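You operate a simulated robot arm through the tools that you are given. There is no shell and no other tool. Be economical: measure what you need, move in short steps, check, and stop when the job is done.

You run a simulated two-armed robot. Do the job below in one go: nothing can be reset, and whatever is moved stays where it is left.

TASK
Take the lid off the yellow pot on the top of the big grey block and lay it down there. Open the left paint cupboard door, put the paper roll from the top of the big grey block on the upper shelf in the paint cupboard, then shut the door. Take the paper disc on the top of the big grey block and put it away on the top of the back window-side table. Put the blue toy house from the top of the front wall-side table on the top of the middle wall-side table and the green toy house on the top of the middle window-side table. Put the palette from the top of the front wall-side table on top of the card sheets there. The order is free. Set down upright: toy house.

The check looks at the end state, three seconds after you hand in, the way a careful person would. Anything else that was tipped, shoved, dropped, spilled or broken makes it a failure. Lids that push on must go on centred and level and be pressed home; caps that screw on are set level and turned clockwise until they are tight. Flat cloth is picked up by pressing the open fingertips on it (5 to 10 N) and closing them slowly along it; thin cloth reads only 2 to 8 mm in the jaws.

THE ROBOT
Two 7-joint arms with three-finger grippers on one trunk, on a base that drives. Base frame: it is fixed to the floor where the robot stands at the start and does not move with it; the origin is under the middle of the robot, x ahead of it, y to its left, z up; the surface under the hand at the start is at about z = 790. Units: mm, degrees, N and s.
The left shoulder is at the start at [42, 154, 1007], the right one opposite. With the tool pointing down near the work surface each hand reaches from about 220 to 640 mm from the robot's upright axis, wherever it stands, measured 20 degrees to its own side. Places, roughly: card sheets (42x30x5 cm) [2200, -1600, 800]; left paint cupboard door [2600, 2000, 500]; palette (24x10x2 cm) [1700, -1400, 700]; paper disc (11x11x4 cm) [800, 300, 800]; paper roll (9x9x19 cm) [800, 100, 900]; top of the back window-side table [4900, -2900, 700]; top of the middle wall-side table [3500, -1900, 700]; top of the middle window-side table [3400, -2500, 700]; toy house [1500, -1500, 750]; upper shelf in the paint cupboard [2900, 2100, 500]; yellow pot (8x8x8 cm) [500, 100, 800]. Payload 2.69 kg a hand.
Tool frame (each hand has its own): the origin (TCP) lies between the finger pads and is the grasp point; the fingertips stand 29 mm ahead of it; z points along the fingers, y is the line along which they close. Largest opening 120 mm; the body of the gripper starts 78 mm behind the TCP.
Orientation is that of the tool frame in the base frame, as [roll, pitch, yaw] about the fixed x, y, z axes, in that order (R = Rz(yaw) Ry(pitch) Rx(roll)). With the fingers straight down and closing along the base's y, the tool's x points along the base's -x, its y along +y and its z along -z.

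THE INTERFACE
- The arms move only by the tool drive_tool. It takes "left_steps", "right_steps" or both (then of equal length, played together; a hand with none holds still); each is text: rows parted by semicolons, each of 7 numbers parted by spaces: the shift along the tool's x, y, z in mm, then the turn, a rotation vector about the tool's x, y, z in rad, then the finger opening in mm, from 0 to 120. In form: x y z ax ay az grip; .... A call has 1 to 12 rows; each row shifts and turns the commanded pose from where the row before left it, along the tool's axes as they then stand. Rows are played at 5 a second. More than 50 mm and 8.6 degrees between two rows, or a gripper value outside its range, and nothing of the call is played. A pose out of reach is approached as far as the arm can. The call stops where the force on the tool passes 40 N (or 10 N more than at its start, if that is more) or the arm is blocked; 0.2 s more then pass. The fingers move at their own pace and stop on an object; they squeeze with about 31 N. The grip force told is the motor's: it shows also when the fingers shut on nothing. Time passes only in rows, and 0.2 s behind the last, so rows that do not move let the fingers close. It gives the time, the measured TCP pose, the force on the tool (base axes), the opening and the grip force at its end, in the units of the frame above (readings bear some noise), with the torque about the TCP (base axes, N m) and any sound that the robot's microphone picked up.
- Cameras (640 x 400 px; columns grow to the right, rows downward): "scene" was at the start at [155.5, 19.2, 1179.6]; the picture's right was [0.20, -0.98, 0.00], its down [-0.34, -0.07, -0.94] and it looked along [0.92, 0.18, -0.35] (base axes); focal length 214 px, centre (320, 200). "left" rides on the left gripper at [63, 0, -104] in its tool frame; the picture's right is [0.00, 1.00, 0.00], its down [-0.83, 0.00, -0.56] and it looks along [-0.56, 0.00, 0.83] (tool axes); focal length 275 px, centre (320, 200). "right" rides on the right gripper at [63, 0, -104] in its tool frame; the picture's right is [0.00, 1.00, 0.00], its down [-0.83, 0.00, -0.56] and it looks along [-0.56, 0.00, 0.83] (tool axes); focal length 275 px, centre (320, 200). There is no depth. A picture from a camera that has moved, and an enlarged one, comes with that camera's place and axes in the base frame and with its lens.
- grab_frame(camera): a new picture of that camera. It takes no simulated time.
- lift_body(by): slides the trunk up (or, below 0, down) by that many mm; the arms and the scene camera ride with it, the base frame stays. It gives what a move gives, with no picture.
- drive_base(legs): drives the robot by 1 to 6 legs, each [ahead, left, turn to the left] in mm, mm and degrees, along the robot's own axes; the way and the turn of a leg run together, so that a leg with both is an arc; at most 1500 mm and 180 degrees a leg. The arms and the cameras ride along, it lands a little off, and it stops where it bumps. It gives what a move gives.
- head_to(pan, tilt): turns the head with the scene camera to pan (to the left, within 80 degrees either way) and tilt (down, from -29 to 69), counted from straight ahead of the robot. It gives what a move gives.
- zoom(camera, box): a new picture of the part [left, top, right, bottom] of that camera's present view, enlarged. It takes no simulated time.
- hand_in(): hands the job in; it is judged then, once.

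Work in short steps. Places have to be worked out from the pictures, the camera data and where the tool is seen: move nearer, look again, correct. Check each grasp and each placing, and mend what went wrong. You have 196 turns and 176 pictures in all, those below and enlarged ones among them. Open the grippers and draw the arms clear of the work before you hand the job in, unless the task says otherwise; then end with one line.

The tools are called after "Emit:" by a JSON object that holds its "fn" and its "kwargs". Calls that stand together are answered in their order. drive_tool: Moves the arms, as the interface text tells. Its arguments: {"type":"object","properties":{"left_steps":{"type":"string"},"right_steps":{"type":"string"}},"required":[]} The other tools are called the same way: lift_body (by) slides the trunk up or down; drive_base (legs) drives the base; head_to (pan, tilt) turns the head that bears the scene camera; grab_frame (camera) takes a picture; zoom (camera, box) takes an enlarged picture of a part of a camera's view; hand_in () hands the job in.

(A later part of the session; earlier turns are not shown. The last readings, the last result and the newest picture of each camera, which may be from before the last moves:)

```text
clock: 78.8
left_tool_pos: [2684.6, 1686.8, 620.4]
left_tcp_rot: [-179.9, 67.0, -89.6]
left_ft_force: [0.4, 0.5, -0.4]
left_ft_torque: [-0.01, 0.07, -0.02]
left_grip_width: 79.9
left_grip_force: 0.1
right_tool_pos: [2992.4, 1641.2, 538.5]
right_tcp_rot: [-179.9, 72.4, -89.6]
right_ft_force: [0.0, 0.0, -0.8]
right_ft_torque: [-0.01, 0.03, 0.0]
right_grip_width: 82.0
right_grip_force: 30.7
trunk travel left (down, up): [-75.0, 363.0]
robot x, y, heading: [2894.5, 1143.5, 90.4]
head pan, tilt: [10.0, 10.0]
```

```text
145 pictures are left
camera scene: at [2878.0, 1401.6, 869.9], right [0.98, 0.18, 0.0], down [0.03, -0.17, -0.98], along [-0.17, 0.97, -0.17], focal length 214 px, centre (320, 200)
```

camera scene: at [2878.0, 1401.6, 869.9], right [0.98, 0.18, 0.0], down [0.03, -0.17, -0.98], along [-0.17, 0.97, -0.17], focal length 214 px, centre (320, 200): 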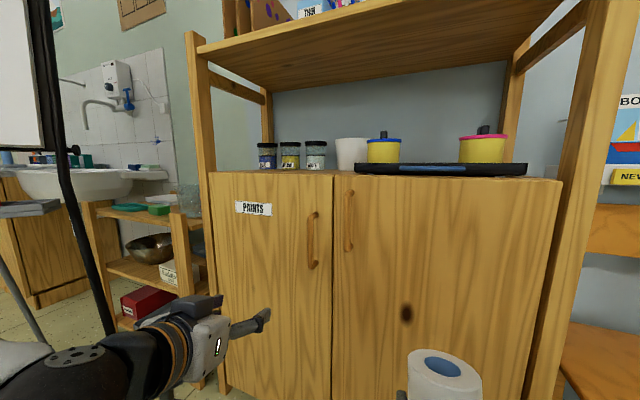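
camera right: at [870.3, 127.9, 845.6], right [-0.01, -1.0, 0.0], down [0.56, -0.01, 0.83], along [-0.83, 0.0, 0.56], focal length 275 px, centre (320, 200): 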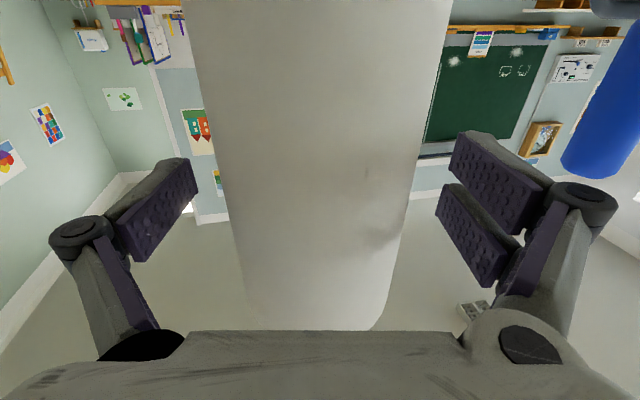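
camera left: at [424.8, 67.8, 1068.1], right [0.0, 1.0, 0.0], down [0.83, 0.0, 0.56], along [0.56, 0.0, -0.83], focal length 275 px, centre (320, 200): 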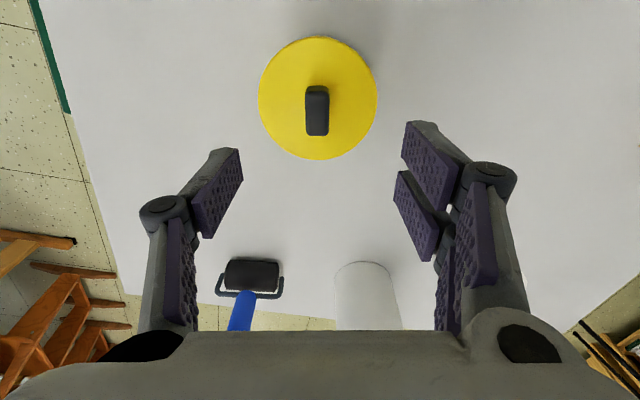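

Lowering also leaned the trunk, so both hands now point down by about 20°. I level both and line the left hand up with the left handle at about x=2757, z 565–730.

Emit:
{"fn": "drive_tool", "kwargs": {"left_steps": "0 0 0 0 -0.1 0 80;0 0 0 0 -0.1 0 80;0 0 0 0 -0.1 0 80;0 0 0 0 -0.1 0 80;-8 -24 0 0 0 0 80;-8 -24 0 0 0 0 80;-8 -24 0 0 0 0 80;0 0 0 0 0 0 80", "right_steps": "0 0 0 0 -0.1 0 60;0 0 0 0 -0.1 0 60;0 0 0 0 -0.1 0 60;0 0 0 0 -0.007 0 60;-20 0 0 0 0 0 60;-20 0 0 0 0 0 60;-20 0 0 0 0 0 60;0 0 0 0 0 0 60"}}

Emit:
{"fn": "grab_frame", "kwargs": {"camera": "scene"}}

Emit:
{"fn": "grab_frame", "kwargs": {"camera": "left"}}

```text
clock: 80.5
left_tool_pos: [2757.6, 1701.7, 644.1]
left_tcp_rot: [180.0, 72.5, -89.5]
left_ft_force: [0.5, 0.1, -0.1]
left_ft_torque: [0.02, 0.04, -0.03]
left_grip_width: 79.9
left_grip_force: 0.1
left hand out of reach, approached as far as the arm can: row 1, 2, 3, 4
right_tool_pos: [2991.0, 1649.1, 602.0]
right_tcp_rot: [-105.6, 89.9, -15.5]
right_ft_force: [0.6, 0.7, -1.1]
right_ft_torque: [0.03, 0.01, -0.01]
right_grip_width: 81.9
right_grip_force: 31.5
right hand out of reach, approached as far as the arm can: row 3
trunk travel left (down, up): [-75.0, 363.0]
robot x, y, heading: [2897.2, 1145.2, 90.3]
head pan, tilt: [10.0, 10.0]
```

```text
144 pictures are left
camera scene: at [2878.0, 1401.6, 869.9], right [0.98, 0.18, 0.0], down [0.03, -0.17, -0.98], along [-0.18, 0.97, -0.17], focal length 214 px, centre (320, 200)
```

scene: 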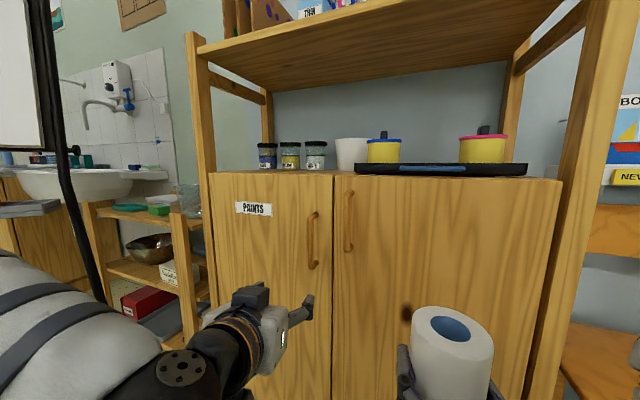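

```text
143 pictures are left
camera left: at [2757.3, 1584.5, 615.5], right [-1.0, -0.01, 0.0], down [0.01, -0.28, 0.96], along [-0.01, 0.96, 0.28], focal length 275 px, centre (320, 200)
```

left: 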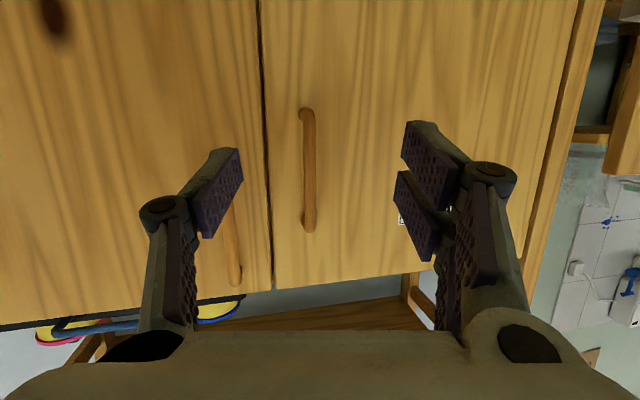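

The handle is about 10 mm right of the hand's centre line. I finish levelling the left hand and shift it right and up a little.

Emit:
{"fn": "drive_tool", "kwargs": {"left_steps": "0 0 0 0 -0.1 0 80;0 0 0 0 -0.1 0 80;0 0 0 0 -0.1 0 80;-6 -10 10 0 0 0 80;-6 0 10 0 0 0 80;0 0 0 0 0 0 80"}}

Emit:
{"fn": "grab_frame", "kwargs": {"camera": "left"}}

```text
clock: 82.0
left_tool_pos: [2768.1, 1724.8, 653.7]
left_tcp_rot: [179.8, 80.9, -89.5]
left_ft_force: [0.4, 0.6, -0.1]
left_ft_torque: [-0.03, 0.01, -0.02]
left_grip_width: 80.1
left_grip_force: 0.0
left hand out of reach, approached as far as the arm can: row 2, 3
right_tool_pos: [2990.7, 1649.0, 601.3]
right_tcp_rot: [-129.9, 89.8, -39.6]
right_ft_force: [-0.4, -0.1, -0.7]
right_ft_torque: [0.01, 0.0, -0.01]
right_grip_width: 81.8
right_grip_force: 30.6
trunk travel left (down, up): [-75.0, 363.0]
robot x, y, heading: [2890.9, 1142.2, 90.4]
head pan, tilt: [10.0, 10.0]
```

```text
142 pictures are left
camera left: at [2767.1, 1613.2, 607.6], right [-1.0, -0.01, 0.01], down [0.01, -0.42, 0.91], along [-0.01, 0.91, 0.42], focal length 275 px, centre (320, 200)
```

left: 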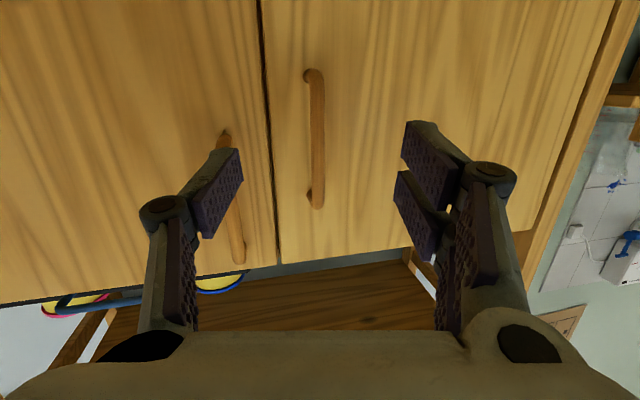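

Triangulating both views puts the handle at x≈2768, y≈1900, z 606–748. I advance 110 mm, level out and look again.

Emit:
{"fn": "drive_tool", "kwargs": {"left_steps": "-8 0 30 0 0 0 80;-8 0 30 0 0 0 80;-8 0 25 0 -0.08 0 80;-8 0 25 0 -0.075 0 80;0 0 0 0 0 0 80"}}

Emit:
{"fn": "grab_frame", "kwargs": {"camera": "left"}}

Emit:
{"fn": "grab_frame", "kwargs": {"camera": "scene"}}

```text
clock: 83.2
left_tool_pos: [2766.1, 1795.0, 658.4]
left_tcp_rot: [179.6, 82.4, -89.6]
left_ft_force: [0.2, 0.1, 0.8]
left_ft_torque: [-0.02, -0.02, -0.02]
left_grip_width: 80.0
left_grip_force: 0.1
left hand out of reach, approached as far as the arm can: row 3, 4
right_tool_pos: [2990.1, 1648.5, 601.6]
right_tcp_rot: [-130.4, 89.9, -40.2]
right_ft_force: [0.2, 0.2, -1.0]
right_ft_torque: [0.01, 0.0, -0.03]
right_grip_width: 81.8
right_grip_force: 31.3
trunk travel left (down, up): [-75.0, 363.0]
robot x, y, heading: [2893.6, 1143.4, 90.3]
head pan, tilt: [10.0, 10.0]
```

```text
141 pictures are left
camera left: at [2766.5, 1684.7, 610.3], right [-1.0, -0.01, 0.01], down [0.01, -0.44, 0.9], along [-0.01, 0.9, 0.44], focal length 275 px, centre (320, 200)
```

left: 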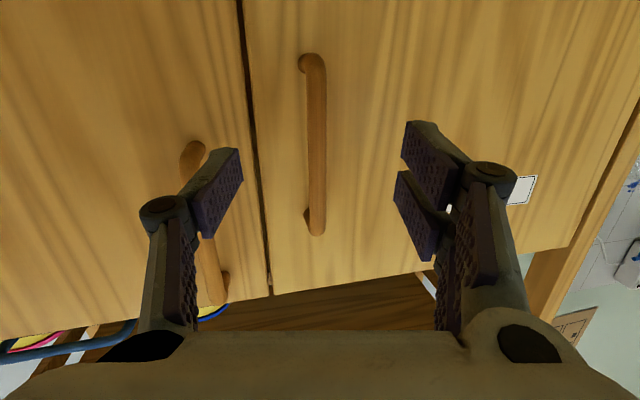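

```text
140 pictures are left
camera scene: at [2878.0, 1401.6, 870.0], right [0.98, 0.18, 0.0], down [0.03, -0.17, -0.98], along [-0.18, 0.97, -0.17], focal length 214 px, centre (320, 200)
```

scene: 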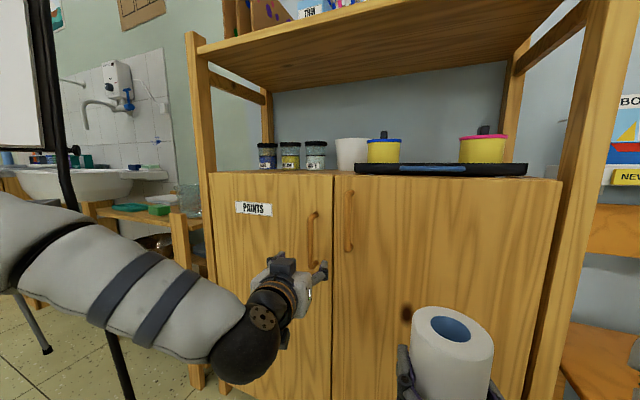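

The arm is near its reach limit, so I drive the base 80 mm closer and keep the hand centred on the handle.

Emit:
{"fn": "drive_base", "kwargs": {"legs": [[75, 0, 0]]}}

Emit:
{"fn": "grab_frame", "kwargs": {"camera": "left"}}

Emit:
{"fn": "zoom", "kwargs": {"camera": "scene", "box": [220, 180, 380, 320]}}

```text
clock: 84.2
left_tool_pos: [2765.3, 1870.7, 658.6]
left_tcp_rot: [179.6, 82.4, -89.6]
left_ft_force: [0.5, 0.6, -0.2]
left_ft_torque: [-0.02, 0.01, 0.01]
left_grip_width: 80.3
left_grip_force: 0.1
right_tool_pos: [2989.8, 1725.7, 601.9]
right_tcp_rot: [-128.0, 90.0, -37.8]
right_ft_force: [-0.2, -0.4, -2.7]
right_ft_torque: [-0.01, 0.01, 0.01]
right_grip_width: 81.5
right_grip_force: 30.9
trunk travel left (down, up): [-75.0, 363.0]
robot x, y, heading: [2894.5, 1220.0, 90.3]
head pan, tilt: [10.0, 10.0]
```

```text
139 pictures are left
camera left: at [2765.8, 1759.9, 610.3], right [-1.0, -0.01, 0.01], down [0.01, -0.44, 0.9], along [-0.01, 0.9, 0.44], focal length 275 px, centre (320, 200)
```

left: 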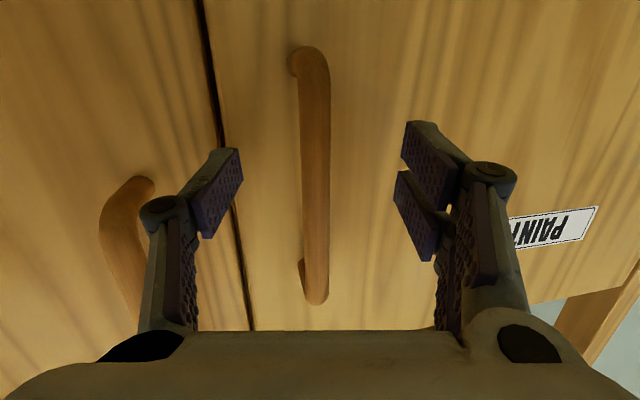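

```text
2.86 times, centred on (300, 250) of scene
camera zoom: at [2877.5, 1477.0, 870.0], right [0.98, 0.18, 0.0], down [0.03, -0.17, -0.98], along [-0.18, 0.97, -0.17], focal length 613 px, centre (377, 57)
```

zoom: 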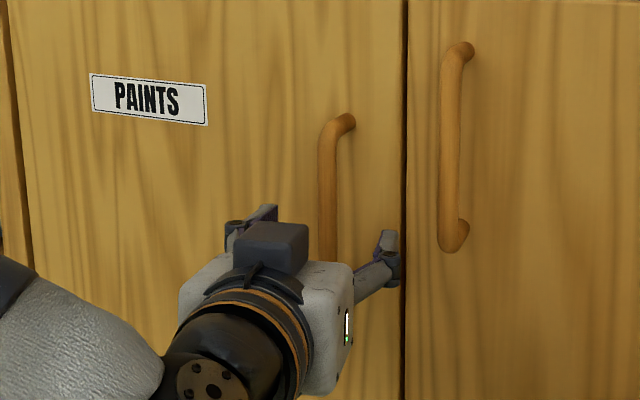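

The bar is at y≈1893 and the TCP at 1871. I move 16 mm on and close around it.

Emit:
{"fn": "drive_tool", "kwargs": {"left_steps": "-1 0 8 0 0 0 80;-1 0 8 0 0 0 80;0 0 0 0 0 0 50;0 0 0 0 0 0 20;0 0 0 0 0 0 0;0 0 0 0 0 0 0"}}

Emit:
{"fn": "grab_frame", "kwargs": {"camera": "left"}}

```text
clock: 85.1
left_tool_pos: [2769.1, 1885.7, 657.5]
left_tcp_rot: [179.0, 82.1, -90.9]
left_ft_force: [0.6, 1.1, 0.1]
left_ft_torque: [0.06, 0.03, 0.0]
left_grip_width: 20.1
left_grip_force: 0.0
right_tool_pos: [2989.2, 1722.6, 602.7]
right_tcp_rot: [-130.0, 90.0, -39.7]
right_ft_force: [0.1, 0.0, -1.2]
right_ft_torque: [0.01, 0.0, -0.03]
right_grip_width: 81.8
right_grip_force: 30.8
trunk travel left (down, up): [-75.0, 363.0]
robot x, y, heading: [2891.6, 1220.2, 90.0]
head pan, tilt: [10.0, 10.0]
stopped in row 4 (left hand): the force on the tool passed its limit at 46 N (the readings are from after the stop); the commanded pose is now the measured one
```

```text
137 pictures are left
camera left: at [2768.3, 1773.9, 608.7], right [-1.0, 0.0, 0.01], down [0.01, -0.44, 0.9], along [0.0, 0.9, 0.44], focal length 275 px, centre (320, 200)
```

left: 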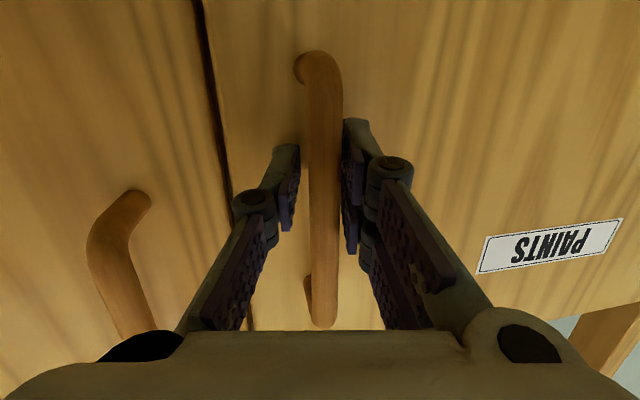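

The bar is inside the nearly closed fingers, touching on one side. I recentre by 2 mm and close gently.

Emit:
{"fn": "drive_tool", "kwargs": {"left_steps": "0 2 0 0 0 0 18;0 0 0 0 0 0 15;0 0 0 0 0 0 12;0 0 0 0 0 0 0;0 0 0 0 0 0 0"}}

```text
clock: 86.3
left_tool_pos: [2766.7, 1884.4, 656.6]
left_tcp_rot: [178.9, 82.1, -90.8]
left_ft_force: [-6.5, 3.2, 1.5]
left_ft_torque: [-0.02, 0.17, -0.02]
left_grip_width: 12.4
left_grip_force: 39.8
right_tool_pos: [2990.0, 1723.3, 602.8]
right_tcp_rot: [-118.4, 89.8, -28.2]
right_ft_force: [0.1, -0.2, -1.1]
right_ft_torque: [-0.01, 0.01, -0.02]
right_grip_width: 81.9
right_grip_force: 31.3
trunk travel left (down, up): [-75.0, 363.0]
robot x, y, heading: [2892.2, 1218.5, 90.4]
head pan, tilt: [10.0, 10.0]
```

The handle is gripped. I pull the door along its arc of about 290 mm radius for the first 10°, watching forces.

Emit:
{"fn": "drive_tool", "kwargs": {"left_steps": "1.5 2 -12 0.043 0 0.006 0;1.5 2.5 -12 0.043 0 0.006 0;1.5 2.5 -12 0.043 0 0.006 0;1.5 2.5 -12 0.043 0 0.006 0;0 0 0 0 0 0 0"}}

Emit:
{"fn": "grab_frame", "kwargs": {"camera": "scene"}}

```text
clock: 87.5
left_tool_pos: [2767.1, 1883.6, 658.5]
left_tcp_rot: [179.2, 82.1, -90.6]
left_ft_force: [-11.4, 5.3, 2.9]
left_ft_torque: [-0.03, 0.26, 0.01]
left_grip_width: 12.2
left_grip_force: 39.2
left hand out of reach, approached as far as the arm can: row 1, 2, 3, 4
right_tool_pos: [2990.7, 1723.7, 602.0]
right_tcp_rot: [-113.3, 89.9, -23.1]
right_ft_force: [-0.5, -1.2, -1.2]
right_ft_torque: [-0.01, 0.0, 0.0]
right_grip_width: 81.9
right_grip_force: 31.1
trunk travel left (down, up): [-75.0, 363.0]
robot x, y, heading: [2895.2, 1214.6, 90.5]
head pan, tilt: [10.0, 10.0]
```

```text
136 pictures are left
camera scene: at [2877.2, 1476.3, 869.9], right [0.98, 0.18, 0.0], down [0.03, -0.17, -0.98], along [-0.18, 0.97, -0.17], focal length 214 px, centre (320, 200)
```

scene: 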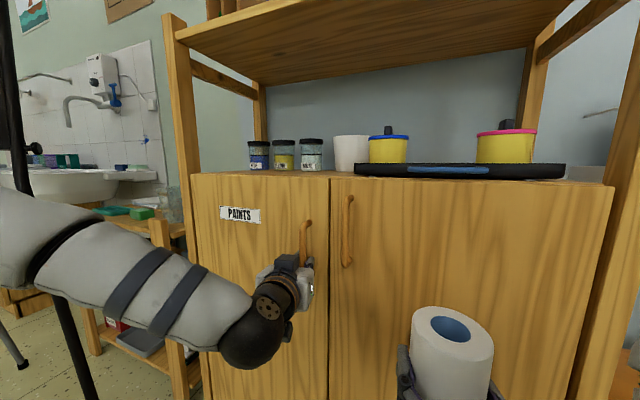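

The wrist can't follow the turn, but the round bar can pivot in the grip. I pull with the base instead: back 60 mm and slightly left.

Emit:
{"fn": "drive_base", "kwargs": {"legs": [[-60, 10, 0]]}}

Emit:
{"fn": "grab_frame", "kwargs": {"camera": "scene"}}

```text
clock: 88.4
left_tool_pos: [2751.7, 1849.7, 658.4]
left_tcp_rot: [178.0, 82.2, -90.7]
left_ft_force: [-0.8, 1.0, -3.0]
left_ft_torque: [0.45, 0.06, -0.03]
left_grip_width: 12.4
left_grip_force: 39.8
right_tool_pos: [2984.0, 1687.3, 602.3]
right_tcp_rot: [-120.3, 89.9, -30.0]
right_ft_force: [-0.5, -0.1, -1.6]
right_ft_torque: [0.02, 0.01, -0.01]
right_grip_width: 81.9
right_grip_force: 31.0
trunk travel left (down, up): [-75.0, 363.0]
robot x, y, heading: [2887.9, 1184.5, 90.4]
head pan, tilt: [10.0, 10.0]
stopped in leg 1: the force on the tool passed its limit at 46 N (the readings are from after the stop); the commanded pose is now the measured one
```

```text
135 pictures are left
camera scene: at [2870.9, 1440.1, 869.9], right [0.98, 0.18, 0.0], down [0.03, -0.17, -0.98], along [-0.18, 0.97, -0.17], focal length 214 px, centre (320, 200)
```

scene: 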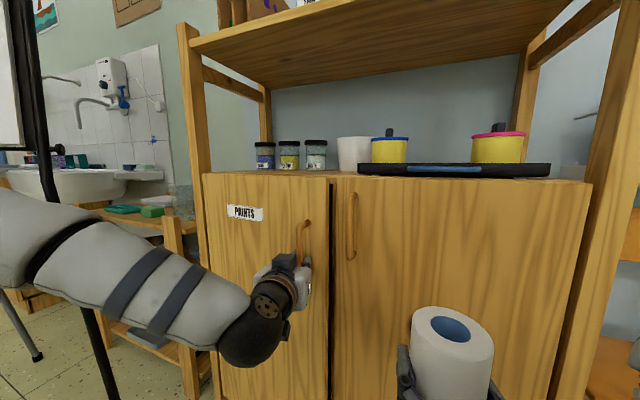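

The door is starting to open. I continue in shorter pulls.

Emit:
{"fn": "drive_base", "kwargs": {"legs": [[-40, 6, 0]]}}

Emit:
{"fn": "drive_base", "kwargs": {"legs": [[-40, 8, 0]]}}

Emit:
{"fn": "grab_frame", "kwargs": {"camera": "scene"}}

```text
clock: 89.4
left_tool_pos: [2735.4, 1816.6, 656.6]
left_tcp_rot: [177.1, 82.5, -90.2]
left_ft_force: [-0.6, 0.7, -2.5]
left_ft_torque: [0.39, -0.03, -0.03]
left_grip_width: 12.3
left_grip_force: 39.3
right_tool_pos: [2975.6, 1652.9, 601.5]
right_tcp_rot: [-117.3, 89.8, -27.0]
right_ft_force: [1.2, -0.6, -1.1]
right_ft_torque: [0.01, 0.01, -0.04]
right_grip_width: 81.6
right_grip_force: 31.4
trunk travel left (down, up): [-75.0, 363.0]
robot x, y, heading: [2881.1, 1146.3, 90.5]
head pan, tilt: [10.0, 10.0]
stopped in leg 1: the force on the tool passed its limit at 46 N (the readings are from after the stop); the commanded pose is now the measured one
```

```text
clock: 90.3
left_tool_pos: [2719.8, 1790.5, 658.3]
left_tcp_rot: [176.1, 82.5, -89.6]
left_ft_force: [-2.0, 0.3, -3.6]
left_ft_torque: [0.69, -0.07, -0.02]
left_grip_width: 12.3
left_grip_force: 39.7
right_tool_pos: [2968.7, 1624.9, 602.0]
right_tcp_rot: [-118.2, 89.9, -27.4]
right_ft_force: [-0.2, -0.3, -1.6]
right_ft_torque: [-0.02, 0.0, -0.01]
right_grip_width: 81.7
right_grip_force: 31.1
trunk travel left (down, up): [-75.0, 363.0]
robot x, y, heading: [2874.7, 1116.7, 90.9]
head pan, tilt: [10.0, 10.0]
stopped in leg 1: the force on the tool passed its limit at 49 N (the readings are from after the stop); the commanded pose is now the measured one
```

```text
134 pictures are left
camera scene: at [2857.5, 1376.0, 869.9], right [0.98, 0.19, 0.0], down [0.03, -0.17, -0.98], along [-0.18, 0.97, -0.17], focal length 214 px, centre (320, 200)
```

scene: 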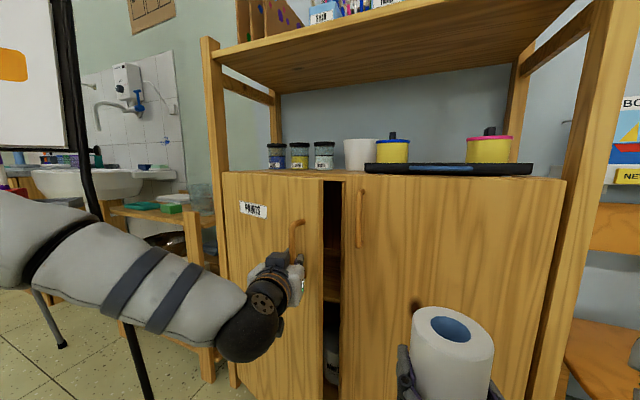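

The door is about 22° open. I keep pulling along the arc with more leftward motion.

Emit:
{"fn": "drive_base", "kwargs": {"legs": [[-38, 24, 0]]}}

Emit:
{"fn": "drive_base", "kwargs": {"legs": [[-38, 30, 0]]}}

Emit:
{"fn": "drive_base", "kwargs": {"legs": [[-36, 34, 0]]}}

Emit:
{"fn": "grab_frame", "kwargs": {"camera": "scene"}}

```text
clock: 91.8
left_tool_pos: [2690.8, 1753.1, 657.8]
left_tcp_rot: [175.9, 82.6, -88.9]
left_ft_force: [-1.8, 1.5, -4.2]
left_ft_torque: [0.51, 0.01, 0.0]
left_grip_width: 12.7
left_grip_force: 39.0
right_tool_pos: [2943.8, 1585.9, 601.9]
right_tcp_rot: [-117.3, 89.8, -26.7]
right_ft_force: [-0.5, 1.6, -2.1]
right_ft_torque: [0.0, 0.01, -0.03]
right_grip_width: 81.8
right_grip_force: 30.7
trunk travel left (down, up): [-75.0, 363.0]
robot x, y, heading: [2851.6, 1082.0, 90.8]
head pan, tilt: [10.0, 10.0]
stopped in leg 1: the force on the tool passed its limit at 41 N (the readings are from after the stop); the commanded pose is now the measured one
```

```text
clock: 92.8
left_tool_pos: [2652.7, 1717.9, 657.3]
left_tcp_rot: [175.3, 82.8, -88.6]
left_ft_force: [-1.8, 2.1, -4.0]
left_ft_torque: [0.41, -0.05, -0.02]
left_grip_width: 12.8
left_grip_force: 39.4
right_tool_pos: [2913.0, 1548.5, 602.2]
right_tcp_rot: [-116.7, 89.8, -25.9]
right_ft_force: [0.1, 0.1, -0.6]
right_ft_torque: [-0.01, 0.02, -0.04]
right_grip_width: 81.8
right_grip_force: 30.8
trunk travel left (down, up): [-75.0, 363.0]
robot x, y, heading: [2826.8, 1041.4, 90.6]
head pan, tilt: [10.0, 10.0]
stopped in leg 1: the force on the tool passed its limit at 42 N (the readings are from after the stop); the commanded pose is now the measured one
```

```text
clock: 93.8
left_tool_pos: [2616.7, 1682.0, 659.0]
left_tcp_rot: [175.6, 82.7, -87.8]
left_ft_force: [-20.0, 31.9, 2.2]
left_ft_torque: [0.36, 0.14, 0.13]
left_grip_width: 13.3
left_grip_force: 39.3
right_tool_pos: [2878.0, 1513.7, 601.7]
right_tcp_rot: [-131.8, 89.7, -40.9]
right_ft_force: [0.0, -0.3, -1.6]
right_ft_torque: [0.02, 0.01, 0.01]
right_grip_width: 82.3
right_grip_force: 30.6
trunk travel left (down, up): [-75.0, 363.0]
robot x, y, heading: [2790.7, 1005.3, 90.7]
head pan, tilt: [10.0, 10.0]
```

```text
133 pictures are left
camera scene: at [2768.5, 1266.0, 869.4], right [0.98, 0.19, 0.0], down [0.03, -0.17, -0.98], along [-0.19, 0.97, -0.18], focal length 214 px, centre (320, 200)
```

scene: 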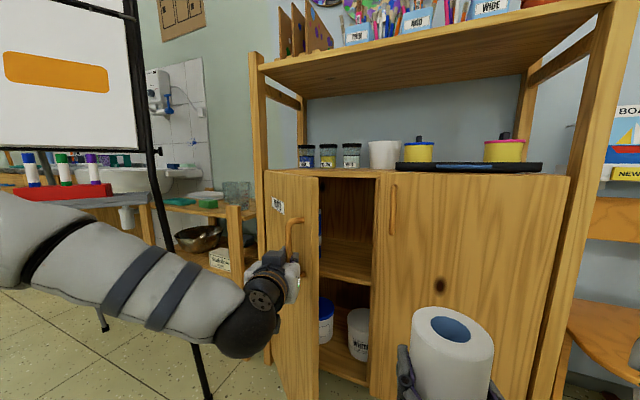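

The door is about 52° open and the upper shelf can be seen. I release the handle and back the left hand away.

Emit:
{"fn": "drive_tool", "kwargs": {"left_steps": "0 0 0 0 0 0 30;0 0 0 0 0 0 60;0 0 -20 0 0 0 60;0 0 -30 0 0 0 60;0 0 -30 0 0 0 60;0 0 -20 0 0 0 20;0 0 0 0 0 0 0"}}

Emit:
{"fn": "grab_frame", "kwargs": {"camera": "scene"}}

```text
clock: 95.3
left_tool_pos: [2629.9, 1582.7, 671.8]
left_tcp_rot: [175.2, 82.9, -88.4]
left_ft_force: [-0.4, 0.3, 0.0]
left_ft_torque: [0.01, -0.02, -0.02]
left_grip_width: 0.0
left_grip_force: 28.6
right_tool_pos: [2877.4, 1511.4, 601.7]
right_tcp_rot: [-113.6, 89.9, -22.7]
right_ft_force: [-0.2, 0.0, -1.6]
right_ft_torque: [0.02, 0.01, 0.04]
right_grip_width: 81.5
right_grip_force: 31.0
trunk travel left (down, up): [-75.0, 363.0]
robot x, y, heading: [2792.9, 1008.4, 91.0]
head pan, tilt: [10.0, 10.0]
```

```text
132 pictures are left
camera scene: at [2769.5, 1264.3, 870.0], right [0.98, 0.19, 0.0], down [0.03, -0.17, -0.98], along [-0.19, 0.97, -0.17], focal length 214 px, centre (320, 200)
```

scene: 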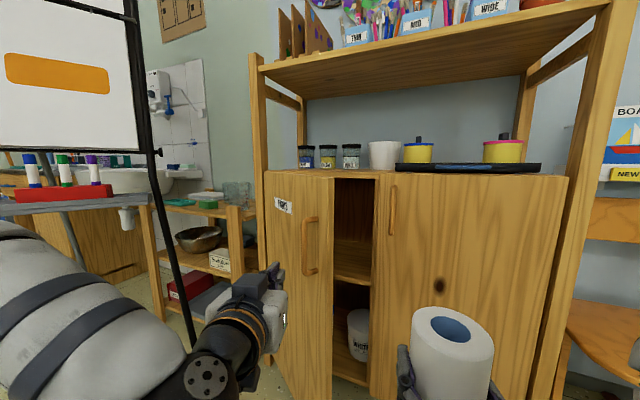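

The door may have drifted closed a little. I take another frame after a short pause to see whether it self-closes.

Emit:
{"fn": "drive_tool", "kwargs": {"left_steps": "0 -20 0 0 0 0 0;0 -30 0 0 0 0 0;0 -30 0 0 0 0 0;0 -30 0 0 0 0 0;0 -30 0 0 0 0 0;0 0 0 0 0 0 0;0 0 0 0 0 0 0"}}

Emit:
{"fn": "grab_frame", "kwargs": {"camera": "scene"}}

```text
clock: 97.0
left_tool_pos: [2766.3, 1597.0, 669.5]
left_tcp_rot: [175.2, 83.0, -88.3]
left_ft_force: [0.5, -0.3, -0.8]
left_ft_torque: [-0.01, -0.01, -0.02]
left_grip_width: 0.0
left_grip_force: 28.6
right_tool_pos: [2879.7, 1512.9, 601.6]
right_tcp_rot: [-113.2, 90.0, -22.5]
right_ft_force: [-0.3, 0.3, -0.9]
right_ft_torque: [0.02, -0.04, 0.01]
right_grip_width: 81.7
right_grip_force: 31.3
trunk travel left (down, up): [-75.0, 363.0]
robot x, y, heading: [2790.6, 1006.7, 90.7]
head pan, tilt: [10.0, 10.0]
```

```text
131 pictures are left
camera scene: at [2769.5, 1264.3, 870.0], right [0.98, 0.19, 0.0], down [0.03, -0.17, -0.98], along [-0.19, 0.97, -0.17], focal length 214 px, centre (320, 200)
```

scene: 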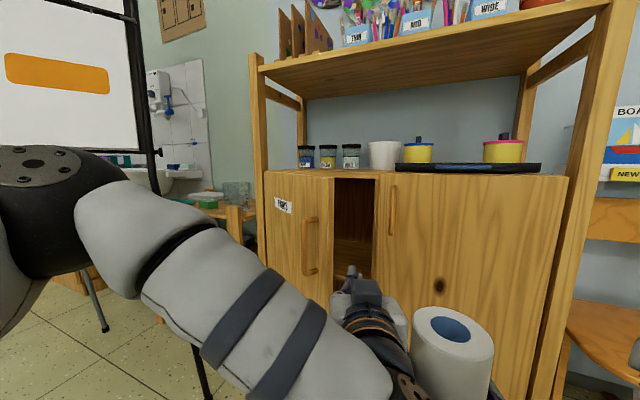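

The door stays put at about 45°, with its tip near [2714, 1705]. I move the roll hand right for clearance, then push the left fingers into the gap.

Emit:
{"fn": "drive_tool", "kwargs": {"right_steps": "0 -30 0 0 0 0 60;0 -30 0 0 0 0 60;0 -30 0 0 0 0 60;0 -30 0 0 0 0 60;0 0 0 0 0 0 60;0 0 0 0 0 0 60;0 0 0 0 0 0 60;0 0 0 0 0 0 60;0 0 0 0 0 0 60", "left_steps": "0 0 0 0 0 0 0;0 0 0 0 0 0 0;0 0 0 0 0 0 0;0 0 0 0 0 0 0;0 0 30 0 0 0 0;0 0 30 0 0 0 0;0 0 30 0 0 0 0;0 0 30 0 0 0 0;0 0 0 0 0 0 0"}}

Emit:
{"fn": "grab_frame", "kwargs": {"camera": "scene"}}

```text
clock: 99.0
left_tool_pos: [2754.8, 1716.5, 654.8]
left_tcp_rot: [174.9, 83.0, -88.6]
left_ft_force: [-0.1, 0.2, -0.7]
left_ft_torque: [0.03, 0.0, -0.01]
left_grip_width: 0.3
left_grip_force: 29.0
right_tool_pos: [2927.6, 1524.6, 578.3]
right_tcp_rot: [-108.5, 89.9, -18.1]
right_ft_force: [0.5, 0.3, -1.0]
right_ft_torque: [-0.02, -0.03, 0.01]
right_grip_width: 81.4
right_grip_force: 30.8
right hand out of reach, approached as far as the arm can: row 1, 2, 3, 4
trunk travel left (down, up): [-75.0, 363.0]
robot x, y, heading: [2792.3, 1006.7, 91.1]
head pan, tilt: [10.0, 10.0]
```

```text
130 pictures are left
camera scene: at [2769.5, 1264.4, 870.0], right [0.98, 0.19, 0.0], down [0.03, -0.17, -0.98], along [-0.19, 0.97, -0.17], focal length 214 px, centre (320, 200)
```

scene: 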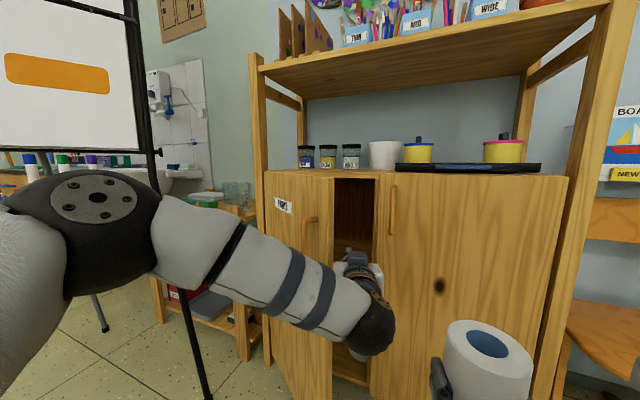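

The closed fingers are inside the gap. I sweep left to push the door open from inside.

Emit:
{"fn": "drive_tool", "kwargs": {"left_steps": "0 20 0 0 0 0 0;0 20 0 0 0 0 0;0 20 0 0 0 0 0;0 20 0 0 0 0 0;0 20 0 0 0 0 0;0 20 0 0 0 0 0;0 0 0 0 0 0 0"}}

Emit:
{"fn": "grab_frame", "kwargs": {"camera": "scene"}}

```text
clock: 99.7
left_tool_pos: [2721.5, 1707.2, 656.1]
left_tcp_rot: [174.9, 82.6, -90.3]
left_ft_force: [7.1, -6.7, 4.8]
left_ft_torque: [0.1, 0.15, 0.04]
left_grip_width: 0.2
left_grip_force: 29.3
right_tool_pos: [2929.0, 1523.1, 578.9]
right_tcp_rot: [-101.2, 89.8, -10.8]
right_ft_force: [0.0, 0.0, -1.3]
right_ft_torque: [-0.02, -0.03, -0.01]
right_grip_width: 82.0
right_grip_force: 31.2
trunk travel left (down, up): [-75.0, 363.0]
robot x, y, heading: [2791.5, 1006.4, 90.8]
head pan, tilt: [10.0, 10.0]
stopped in row 3 (left hand): the force on the tool passed its limit at 51 N (the readings are from after the stop); the commanded pose is now the measured one
```

```text
129 pictures are left
camera scene: at [2771.1, 1263.3, 870.2], right [0.98, 0.19, 0.0], down [0.03, -0.17, -0.98], along [-0.18, 0.97, -0.17], focal length 214 px, centre (320, 200)
```

scene: 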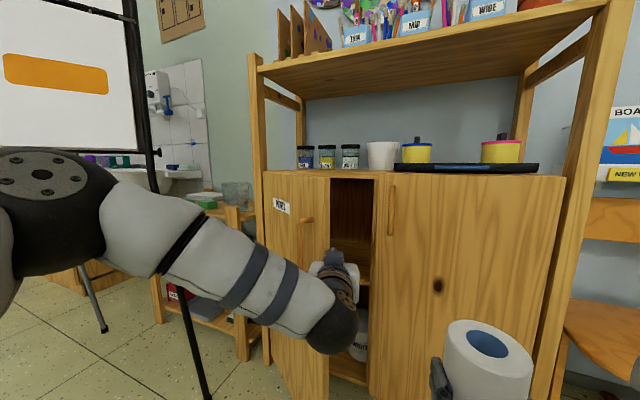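

The contact is at the door edge and the push was too quick. I push slowly along the door's arc direction, left and a bit back.

Emit:
{"fn": "drive_tool", "kwargs": {"left_steps": "0 0 12 0 0 0 0;0 6 0 0 0 0 0;0 6 -2 0 0 0 0;0 6 -3 0 0 0 0;0 6 -3 0 0 0 0;0 6 -3 0 0 0 0;0 6 -3 0 0 0 0;0 6 -3 0 0 0 0;0 6 -3 0 0 0 0;0 6 -2 0 0 0 0;0 6 -2 0 0 0 0;0 0 0 0 0 0 0"}}

Emit:
{"fn": "grab_frame", "kwargs": {"camera": "scene"}}

```text
clock: 100.1
left_tool_pos: [2730.2, 1715.7, 653.8]
left_tcp_rot: [174.9, 82.6, -91.4]
left_ft_force: [6.4, -6.6, 4.5]
left_ft_torque: [0.09, 0.2, 0.06]
left_grip_width: 0.0
left_grip_force: 28.1
right_tool_pos: [2930.3, 1521.7, 580.9]
right_tcp_rot: [-104.5, 89.8, -14.2]
right_ft_force: [0.3, -0.4, -0.9]
right_ft_torque: [-0.03, -0.01, 0.04]
right_grip_width: 81.6
right_grip_force: 30.3
trunk travel left (down, up): [-75.0, 363.0]
robot x, y, heading: [2791.7, 1001.1, 90.6]
head pan, tilt: [10.0, 10.0]
stopped in row 2 (left hand): the force on the tool passed its limit at 44 N (the readings are from after the stop); the commanded pose is now the measured one
```

```text
128 pictures are left
camera scene: at [2772.0, 1263.0, 870.1], right [0.98, 0.18, 0.0], down [0.03, -0.17, -0.98], along [-0.18, 0.97, -0.17], focal length 214 px, centre (320, 200)
```

scene: 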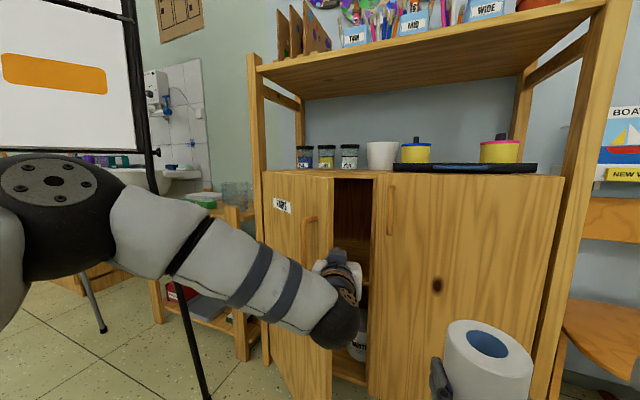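

The reaction points along the door's length, so the wrist is jamming on the door's end edge. I go back to pulling by the handle, which worked: back off and line up with it at its new place.

Emit:
{"fn": "drive_tool", "kwargs": {"left_steps": "0 0 -30 0 0 0 0;0 0 -40 0 0 0 0;0 0 -40 0 0 0 0;0 0 -30 0 0 0 20;0 30 0 0 0 0 50;0 30 0 0 0 0 50;0 25 0 0 0 0 50;0 0 0 0 0 0 50"}}

Emit:
{"fn": "grab_frame", "kwargs": {"camera": "left"}}

Emit:
{"fn": "grab_frame", "kwargs": {"camera": "scene"}}

```text
clock: 101.9
left_tool_pos: [2651.6, 1573.4, 671.2]
left_tcp_rot: [175.5, 82.5, -90.7]
left_ft_force: [-0.1, -0.6, -0.5]
left_ft_torque: [0.01, -0.01, 0.01]
left_grip_width: 50.0
left_grip_force: 0.1
right_tool_pos: [2931.2, 1523.2, 579.0]
right_tcp_rot: [-108.6, 89.7, -18.4]
right_ft_force: [0.1, 0.7, -1.1]
right_ft_torque: [-0.02, 0.02, 0.0]
right_grip_width: 81.7
right_grip_force: 30.8
trunk travel left (down, up): [-75.0, 363.0]
robot x, y, heading: [2785.3, 1008.4, 90.7]
head pan, tilt: [10.0, 10.0]
```

```text
127 pictures are left
camera left: at [2657.4, 1463.1, 622.8], right [-1.0, -0.07, 0.01], down [0.04, -0.44, 0.9], along [-0.05, 0.89, 0.44], focal length 275 px, centre (320, 200)
```

left: 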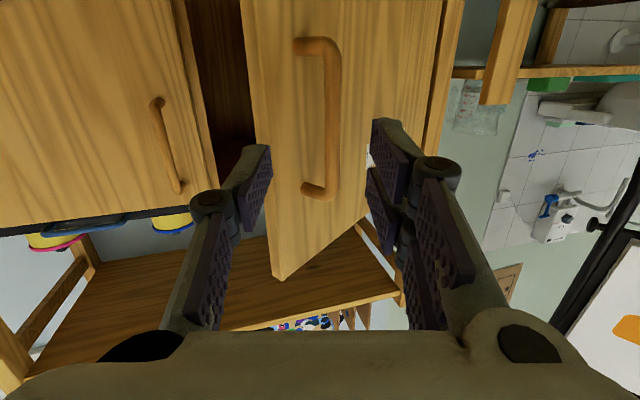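

```text
126 pictures are left
camera scene: at [2771.4, 1263.7, 870.0], right [0.98, 0.18, 0.0], down [0.03, -0.17, -0.98], along [-0.18, 0.97, -0.17], focal length 214 px, centre (320, 200)
```

scene: 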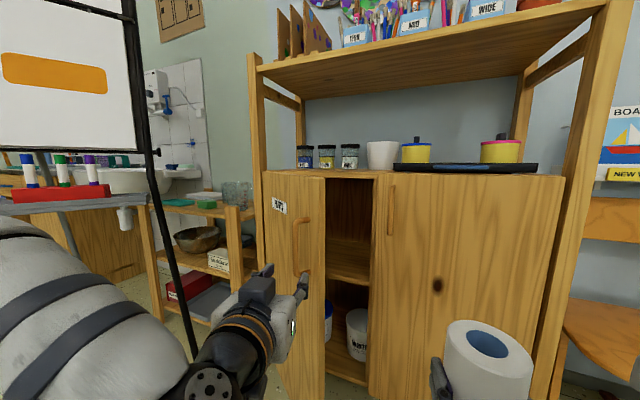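

The bar is at about [2632, 1710]. I shift 15 mm left, move forward 105 mm and look.

Emit:
{"fn": "drive_tool", "kwargs": {"left_steps": "0 16 0 0 0 0 60;0 0 30 0 0 0 60;0 0 30 0 0 0 60;-5 0 25 0 0 0 60;-5 0 20 0 0 0 60;0 0 0 0 0 0 60"}}

Emit:
{"fn": "grab_frame", "kwargs": {"camera": "left"}}

```text
clock: 103.3
left_tool_pos: [2627.8, 1677.3, 669.6]
left_tcp_rot: [175.3, 82.5, -90.8]
left_ft_force: [-0.1, 0.4, 0.4]
left_ft_torque: [-0.01, 0.01, 0.01]
left_grip_width: 60.0
left_grip_force: 0.0
right_tool_pos: [2930.1, 1522.9, 579.0]
right_tcp_rot: [-109.1, 89.8, -18.9]
right_ft_force: [0.2, 0.4, -1.6]
right_ft_torque: [-0.02, 0.03, 0.03]
right_grip_width: 81.6
right_grip_force: 30.7
trunk travel left (down, up): [-75.0, 363.0]
robot x, y, heading: [2792.5, 1005.5, 90.6]
head pan, tilt: [10.0, 10.0]
```

```text
125 pictures are left
camera left: at [2634.6, 1566.9, 620.2], right [-1.0, -0.07, 0.02], down [0.04, -0.44, 0.9], along [-0.05, 0.9, 0.44], focal length 275 px, centre (320, 200)
```

left: 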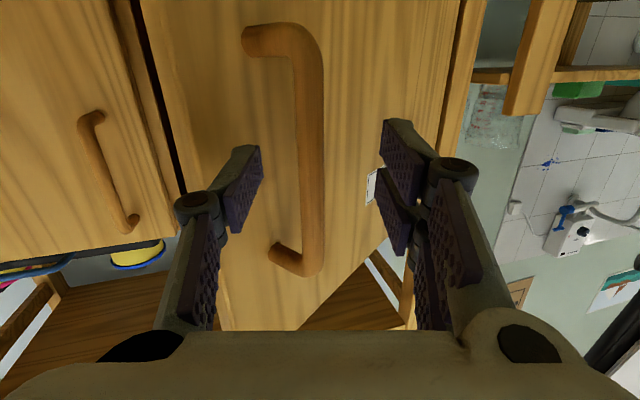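

The bar is nearly centred. I move 30 mm forward and close.

Emit:
{"fn": "drive_tool", "kwargs": {"left_steps": "-2 -3 15 0 0 0 60;-2 -2 15 0 0 0 50;0 0 0 0 0 0 35;0 0 0 0 0 0 25"}}

Emit:
{"fn": "grab_frame", "kwargs": {"camera": "left"}}

```text
clock: 104.3
left_tool_pos: [2630.8, 1708.2, 669.2]
left_tcp_rot: [175.1, 82.5, -90.8]
left_ft_force: [-1.4, 0.2, 0.0]
left_ft_torque: [-0.02, -0.02, -0.03]
left_grip_width: 24.9
left_grip_force: 0.1
right_tool_pos: [2930.1, 1523.4, 579.7]
right_tcp_rot: [-108.2, 89.9, -17.9]
right_ft_force: [-0.6, -0.1, -1.3]
right_ft_torque: [0.06, 0.02, 0.01]
right_grip_width: 81.6
right_grip_force: 30.9
trunk travel left (down, up): [-75.0, 363.0]
robot x, y, heading: [2790.7, 1009.4, 90.7]
head pan, tilt: [10.0, 10.0]
```

```text
124 pictures are left
camera left: at [2636.5, 1597.1, 619.3], right [-1.0, -0.07, 0.02], down [0.04, -0.44, 0.9], along [-0.05, 0.89, 0.44], focal length 275 px, centre (320, 200)
```

left: 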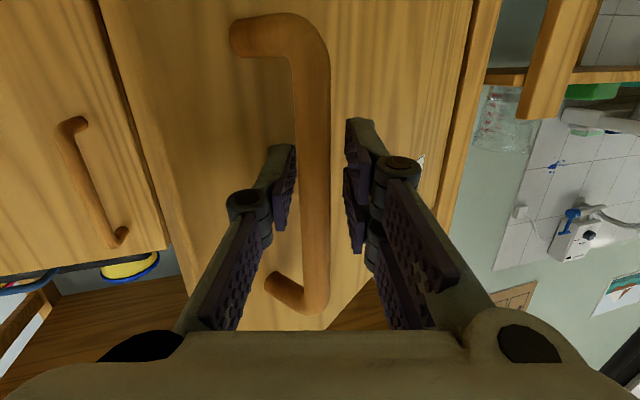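

The bar is between the pads. I close fully, then drag further left and back with the base.

Emit:
{"fn": "drive_tool", "kwargs": {"left_steps": "0 0 0 0 0 0 15;0 0 0 0 0 0 0;0 0 0 0 0 0 0"}}

Emit:
{"fn": "drive_base", "kwargs": {"legs": [[-24, 36, 0]]}}

Emit:
{"fn": "drive_base", "kwargs": {"legs": [[-18, 40, 0]]}}

Emit:
{"fn": "grab_frame", "kwargs": {"camera": "scene"}}

```text
clock: 105.1
left_tool_pos: [2631.0, 1707.1, 668.2]
left_tcp_rot: [175.4, 82.5, -90.7]
left_ft_force: [-0.2, 0.6, 0.2]
left_ft_torque: [-0.01, -0.04, -0.03]
left_grip_width: 12.1
left_grip_force: 39.2
right_tool_pos: [2931.0, 1523.8, 579.1]
right_tcp_rot: [-109.9, 89.8, -19.7]
right_ft_force: [-0.2, -0.8, -0.7]
right_ft_torque: [0.01, 0.03, 0.0]
right_grip_width: 81.4
right_grip_force: 31.5
trunk travel left (down, up): [-75.0, 363.0]
robot x, y, heading: [2787.9, 1006.4, 90.8]
head pan, tilt: [10.0, 10.0]
```

```text
clock: 106.1
left_tool_pos: [2593.7, 1684.8, 668.3]
left_tcp_rot: [175.5, 82.6, -90.3]
left_ft_force: [-8.4, 16.1, 2.9]
left_ft_torque: [0.13, 0.07, 0.07]
left_grip_width: 12.5
left_grip_force: 39.0
right_tool_pos: [2894.3, 1499.5, 577.9]
right_tcp_rot: [-117.0, 89.7, -26.9]
right_ft_force: [-0.3, 0.1, -1.5]
right_ft_torque: [-0.02, 0.01, -0.02]
right_grip_width: 81.6
right_grip_force: 31.1
trunk travel left (down, up): [-75.0, 363.0]
robot x, y, heading: [2753.1, 981.4, 90.5]
head pan, tilt: [10.0, 10.0]
```

```text
clock: 107.1
left_tool_pos: [2554.5, 1666.4, 668.6]
left_tcp_rot: [175.5, 82.6, -90.2]
left_ft_force: [-2.8, 4.0, -3.4]
left_ft_torque: [0.07, 0.09, 0.15]
left_grip_width: 12.5
left_grip_force: 39.5
right_tool_pos: [2855.5, 1481.9, 579.8]
right_tcp_rot: [-116.5, 89.7, -26.2]
right_ft_force: [-0.5, -0.1, -1.5]
right_ft_torque: [-0.01, 0.04, 0.0]
right_grip_width: 81.8
right_grip_force: 31.1
trunk travel left (down, up): [-75.0, 363.0]
robot x, y, heading: [2716.9, 961.6, 90.8]
head pan, tilt: [10.0, 10.0]
```

```text
123 pictures are left
camera scene: at [2696.4, 1221.9, 869.8], right [0.98, 0.18, 0.0], down [0.03, -0.17, -0.98], along [-0.18, 0.97, -0.17], focal length 214 px, centre (320, 200)
```

scene: 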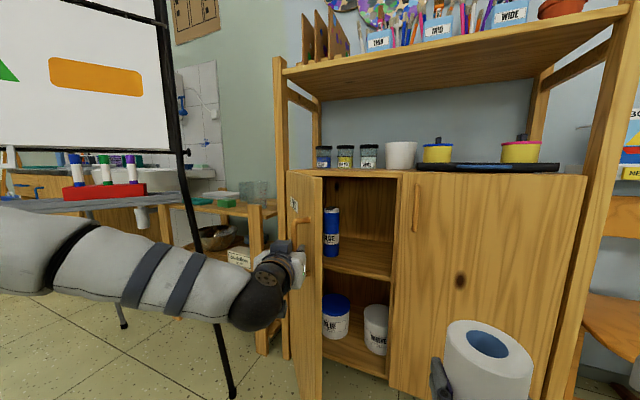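

The door is at about 65°. Before going on, I check the clearance between the elbow and the easel.

Emit:
{"fn": "head_to", "kwargs": {"pan": 55, "tilt": 20}}

Emit:
{"fn": "grab_frame", "kwargs": {"camera": "scene"}}

```text
clock: 108.2
left_tool_pos: [2553.8, 1666.0, 668.9]
left_tcp_rot: [175.5, 82.5, -90.4]
left_ft_force: [-0.5, 4.0, -3.6]
left_ft_torque: [-0.06, 0.1, 0.02]
left_grip_width: 12.3
left_grip_force: 39.1
right_tool_pos: [2855.3, 1480.9, 578.1]
right_tcp_rot: [-114.8, 89.7, -24.6]
right_ft_force: [1.0, -0.6, -1.1]
right_ft_torque: [0.01, 0.0, -0.01]
right_grip_width: 81.7
right_grip_force: 31.3
trunk travel left (down, up): [-75.0, 363.0]
robot x, y, heading: [2716.5, 960.9, 90.7]
head pan, tilt: [55.0, 20.0]
```

```text
122 pictures are left
camera scene: at [2636.8, 1183.0, 853.6], right [0.57, 0.82, 0.0], down [0.28, -0.19, -0.94], along [-0.78, 0.53, -0.34], focal length 214 px, centre (320, 200)
```

scene: 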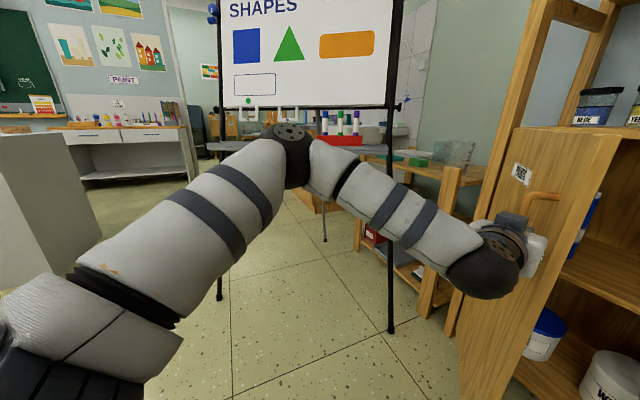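

The elbow has roughly 200 mm of clearance to the easel. I make two more 40 mm pulls left.

Emit:
{"fn": "drive_base", "kwargs": {"legs": [[-10, 40, 0]]}}

Emit:
{"fn": "drive_base", "kwargs": {"legs": [[-2, 35, 0]]}}

Emit:
{"fn": "grab_frame", "kwargs": {"camera": "scene"}}

```text
clock: 109.2
left_tool_pos: [2513.8, 1655.1, 668.1]
left_tcp_rot: [175.5, 82.4, -90.5]
left_ft_force: [2.4, -13.3, -6.5]
left_ft_torque: [0.06, 0.13, 0.08]
left_grip_width: 12.3
left_grip_force: 39.1
right_tool_pos: [2815.2, 1470.1, 577.4]
right_tcp_rot: [-106.2, 89.7, -16.0]
right_ft_force: [-0.2, 0.5, -1.0]
right_ft_torque: [-0.01, -0.01, 0.04]
right_grip_width: 81.7
right_grip_force: 31.0
trunk travel left (down, up): [-75.0, 363.0]
robot x, y, heading: [2676.9, 957.5, 90.8]
head pan, tilt: [55.0, 20.0]
```

```text
clock: 110.1
left_tool_pos: [2479.2, 1649.8, 667.9]
left_tcp_rot: [175.1, 82.6, -91.0]
left_ft_force: [5.0, -33.6, -5.7]
left_ft_torque: [-0.12, 0.16, 0.01]
left_grip_width: 12.4
left_grip_force: 38.8
right_tool_pos: [2780.6, 1468.1, 579.1]
right_tcp_rot: [-84.8, 89.8, 5.5]
right_ft_force: [-1.0, 0.4, -1.1]
right_ft_torque: [0.01, 0.01, -0.02]
right_grip_width: 81.6
right_grip_force: 30.6
trunk travel left (down, up): [-75.0, 363.0]
robot x, y, heading: [2640.8, 951.8, 90.5]
head pan, tilt: [55.0, 20.0]
```

```text
121 pictures are left
camera scene: at [2562.5, 1167.9, 854.1], right [0.56, 0.83, 0.0], down [0.28, -0.19, -0.94], along [-0.78, 0.53, -0.34], focal length 214 px, centre (320, 200)
```

scene: 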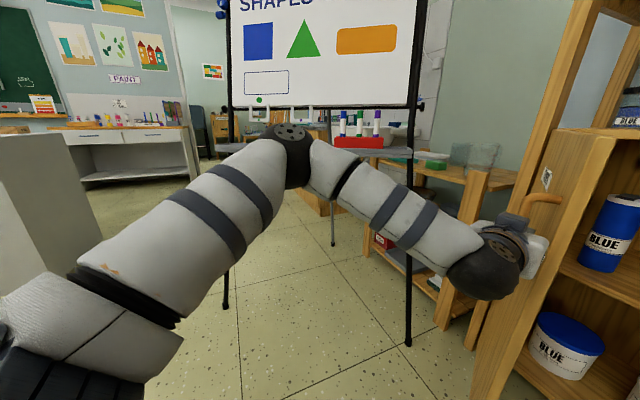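

The door is at about 80°, which is enough. I release the handle and draw the left hand back.

Emit:
{"fn": "drive_tool", "kwargs": {"left_steps": "0 0 0 0 0 0 25;0 0 0 0 0 0 50;0 0 0 0 0 0 60;0 0 -25 0 0 0 60;0 0 -30 0 0 0 60;0 0 -40 0 0 0 40;0 0 0 0 0 0 40"}}

Emit:
{"fn": "head_to", "kwargs": {"pan": 0, "tilt": 15}}

Emit:
{"fn": "grab_frame", "kwargs": {"camera": "scene"}}

```text
clock: 111.7
left_tool_pos: [2485.9, 1558.1, 680.4]
left_tcp_rot: [175.3, 82.4, -90.7]
left_ft_force: [-0.1, 0.1, -0.5]
left_ft_torque: [0.03, 0.02, 0.01]
left_grip_width: 39.9
left_grip_force: 0.1
right_tool_pos: [2778.9, 1468.5, 579.1]
right_tcp_rot: [-111.0, 89.7, -20.8]
right_ft_force: [-0.1, 0.0, -0.2]
right_ft_torque: [-0.01, -0.02, -0.01]
right_grip_width: 81.8
right_grip_force: 30.9
trunk travel left (down, up): [-75.0, 363.0]
robot x, y, heading: [2640.5, 952.0, 90.8]
head pan, tilt: [55.0, 20.0]
```

```text
clock: 113.0
left_tool_pos: [2486.2, 1557.8, 679.4]
left_tcp_rot: [175.2, 82.5, -90.8]
left_ft_force: [-1.0, 0.1, 0.3]
left_ft_torque: [0.03, 0.01, 0.01]
left_grip_width: 39.8
left_grip_force: 0.0
right_tool_pos: [2781.0, 1468.5, 579.5]
right_tcp_rot: [-111.3, 89.7, -21.0]
right_ft_force: [-0.2, -0.3, -0.5]
right_ft_torque: [-0.04, 0.0, 0.03]
right_grip_width: 81.7
right_grip_force: 30.7
trunk travel left (down, up): [-75.0, 363.0]
robot x, y, heading: [2642.0, 953.9, 90.9]
head pan, tilt: [0.0, 15.0]
```

```text
120 pictures are left
camera scene: at [2638.0, 1210.3, 861.8], right [1.0, 0.01, 0.0], down [0.0, -0.26, -0.97], along [-0.01, 0.97, -0.26], focal length 214 px, centre (320, 200)
```

scene: 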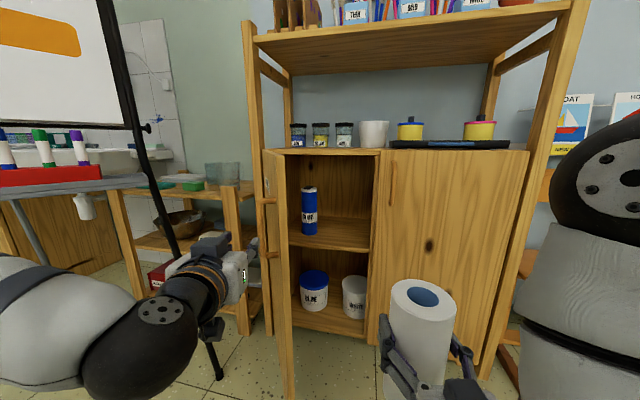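

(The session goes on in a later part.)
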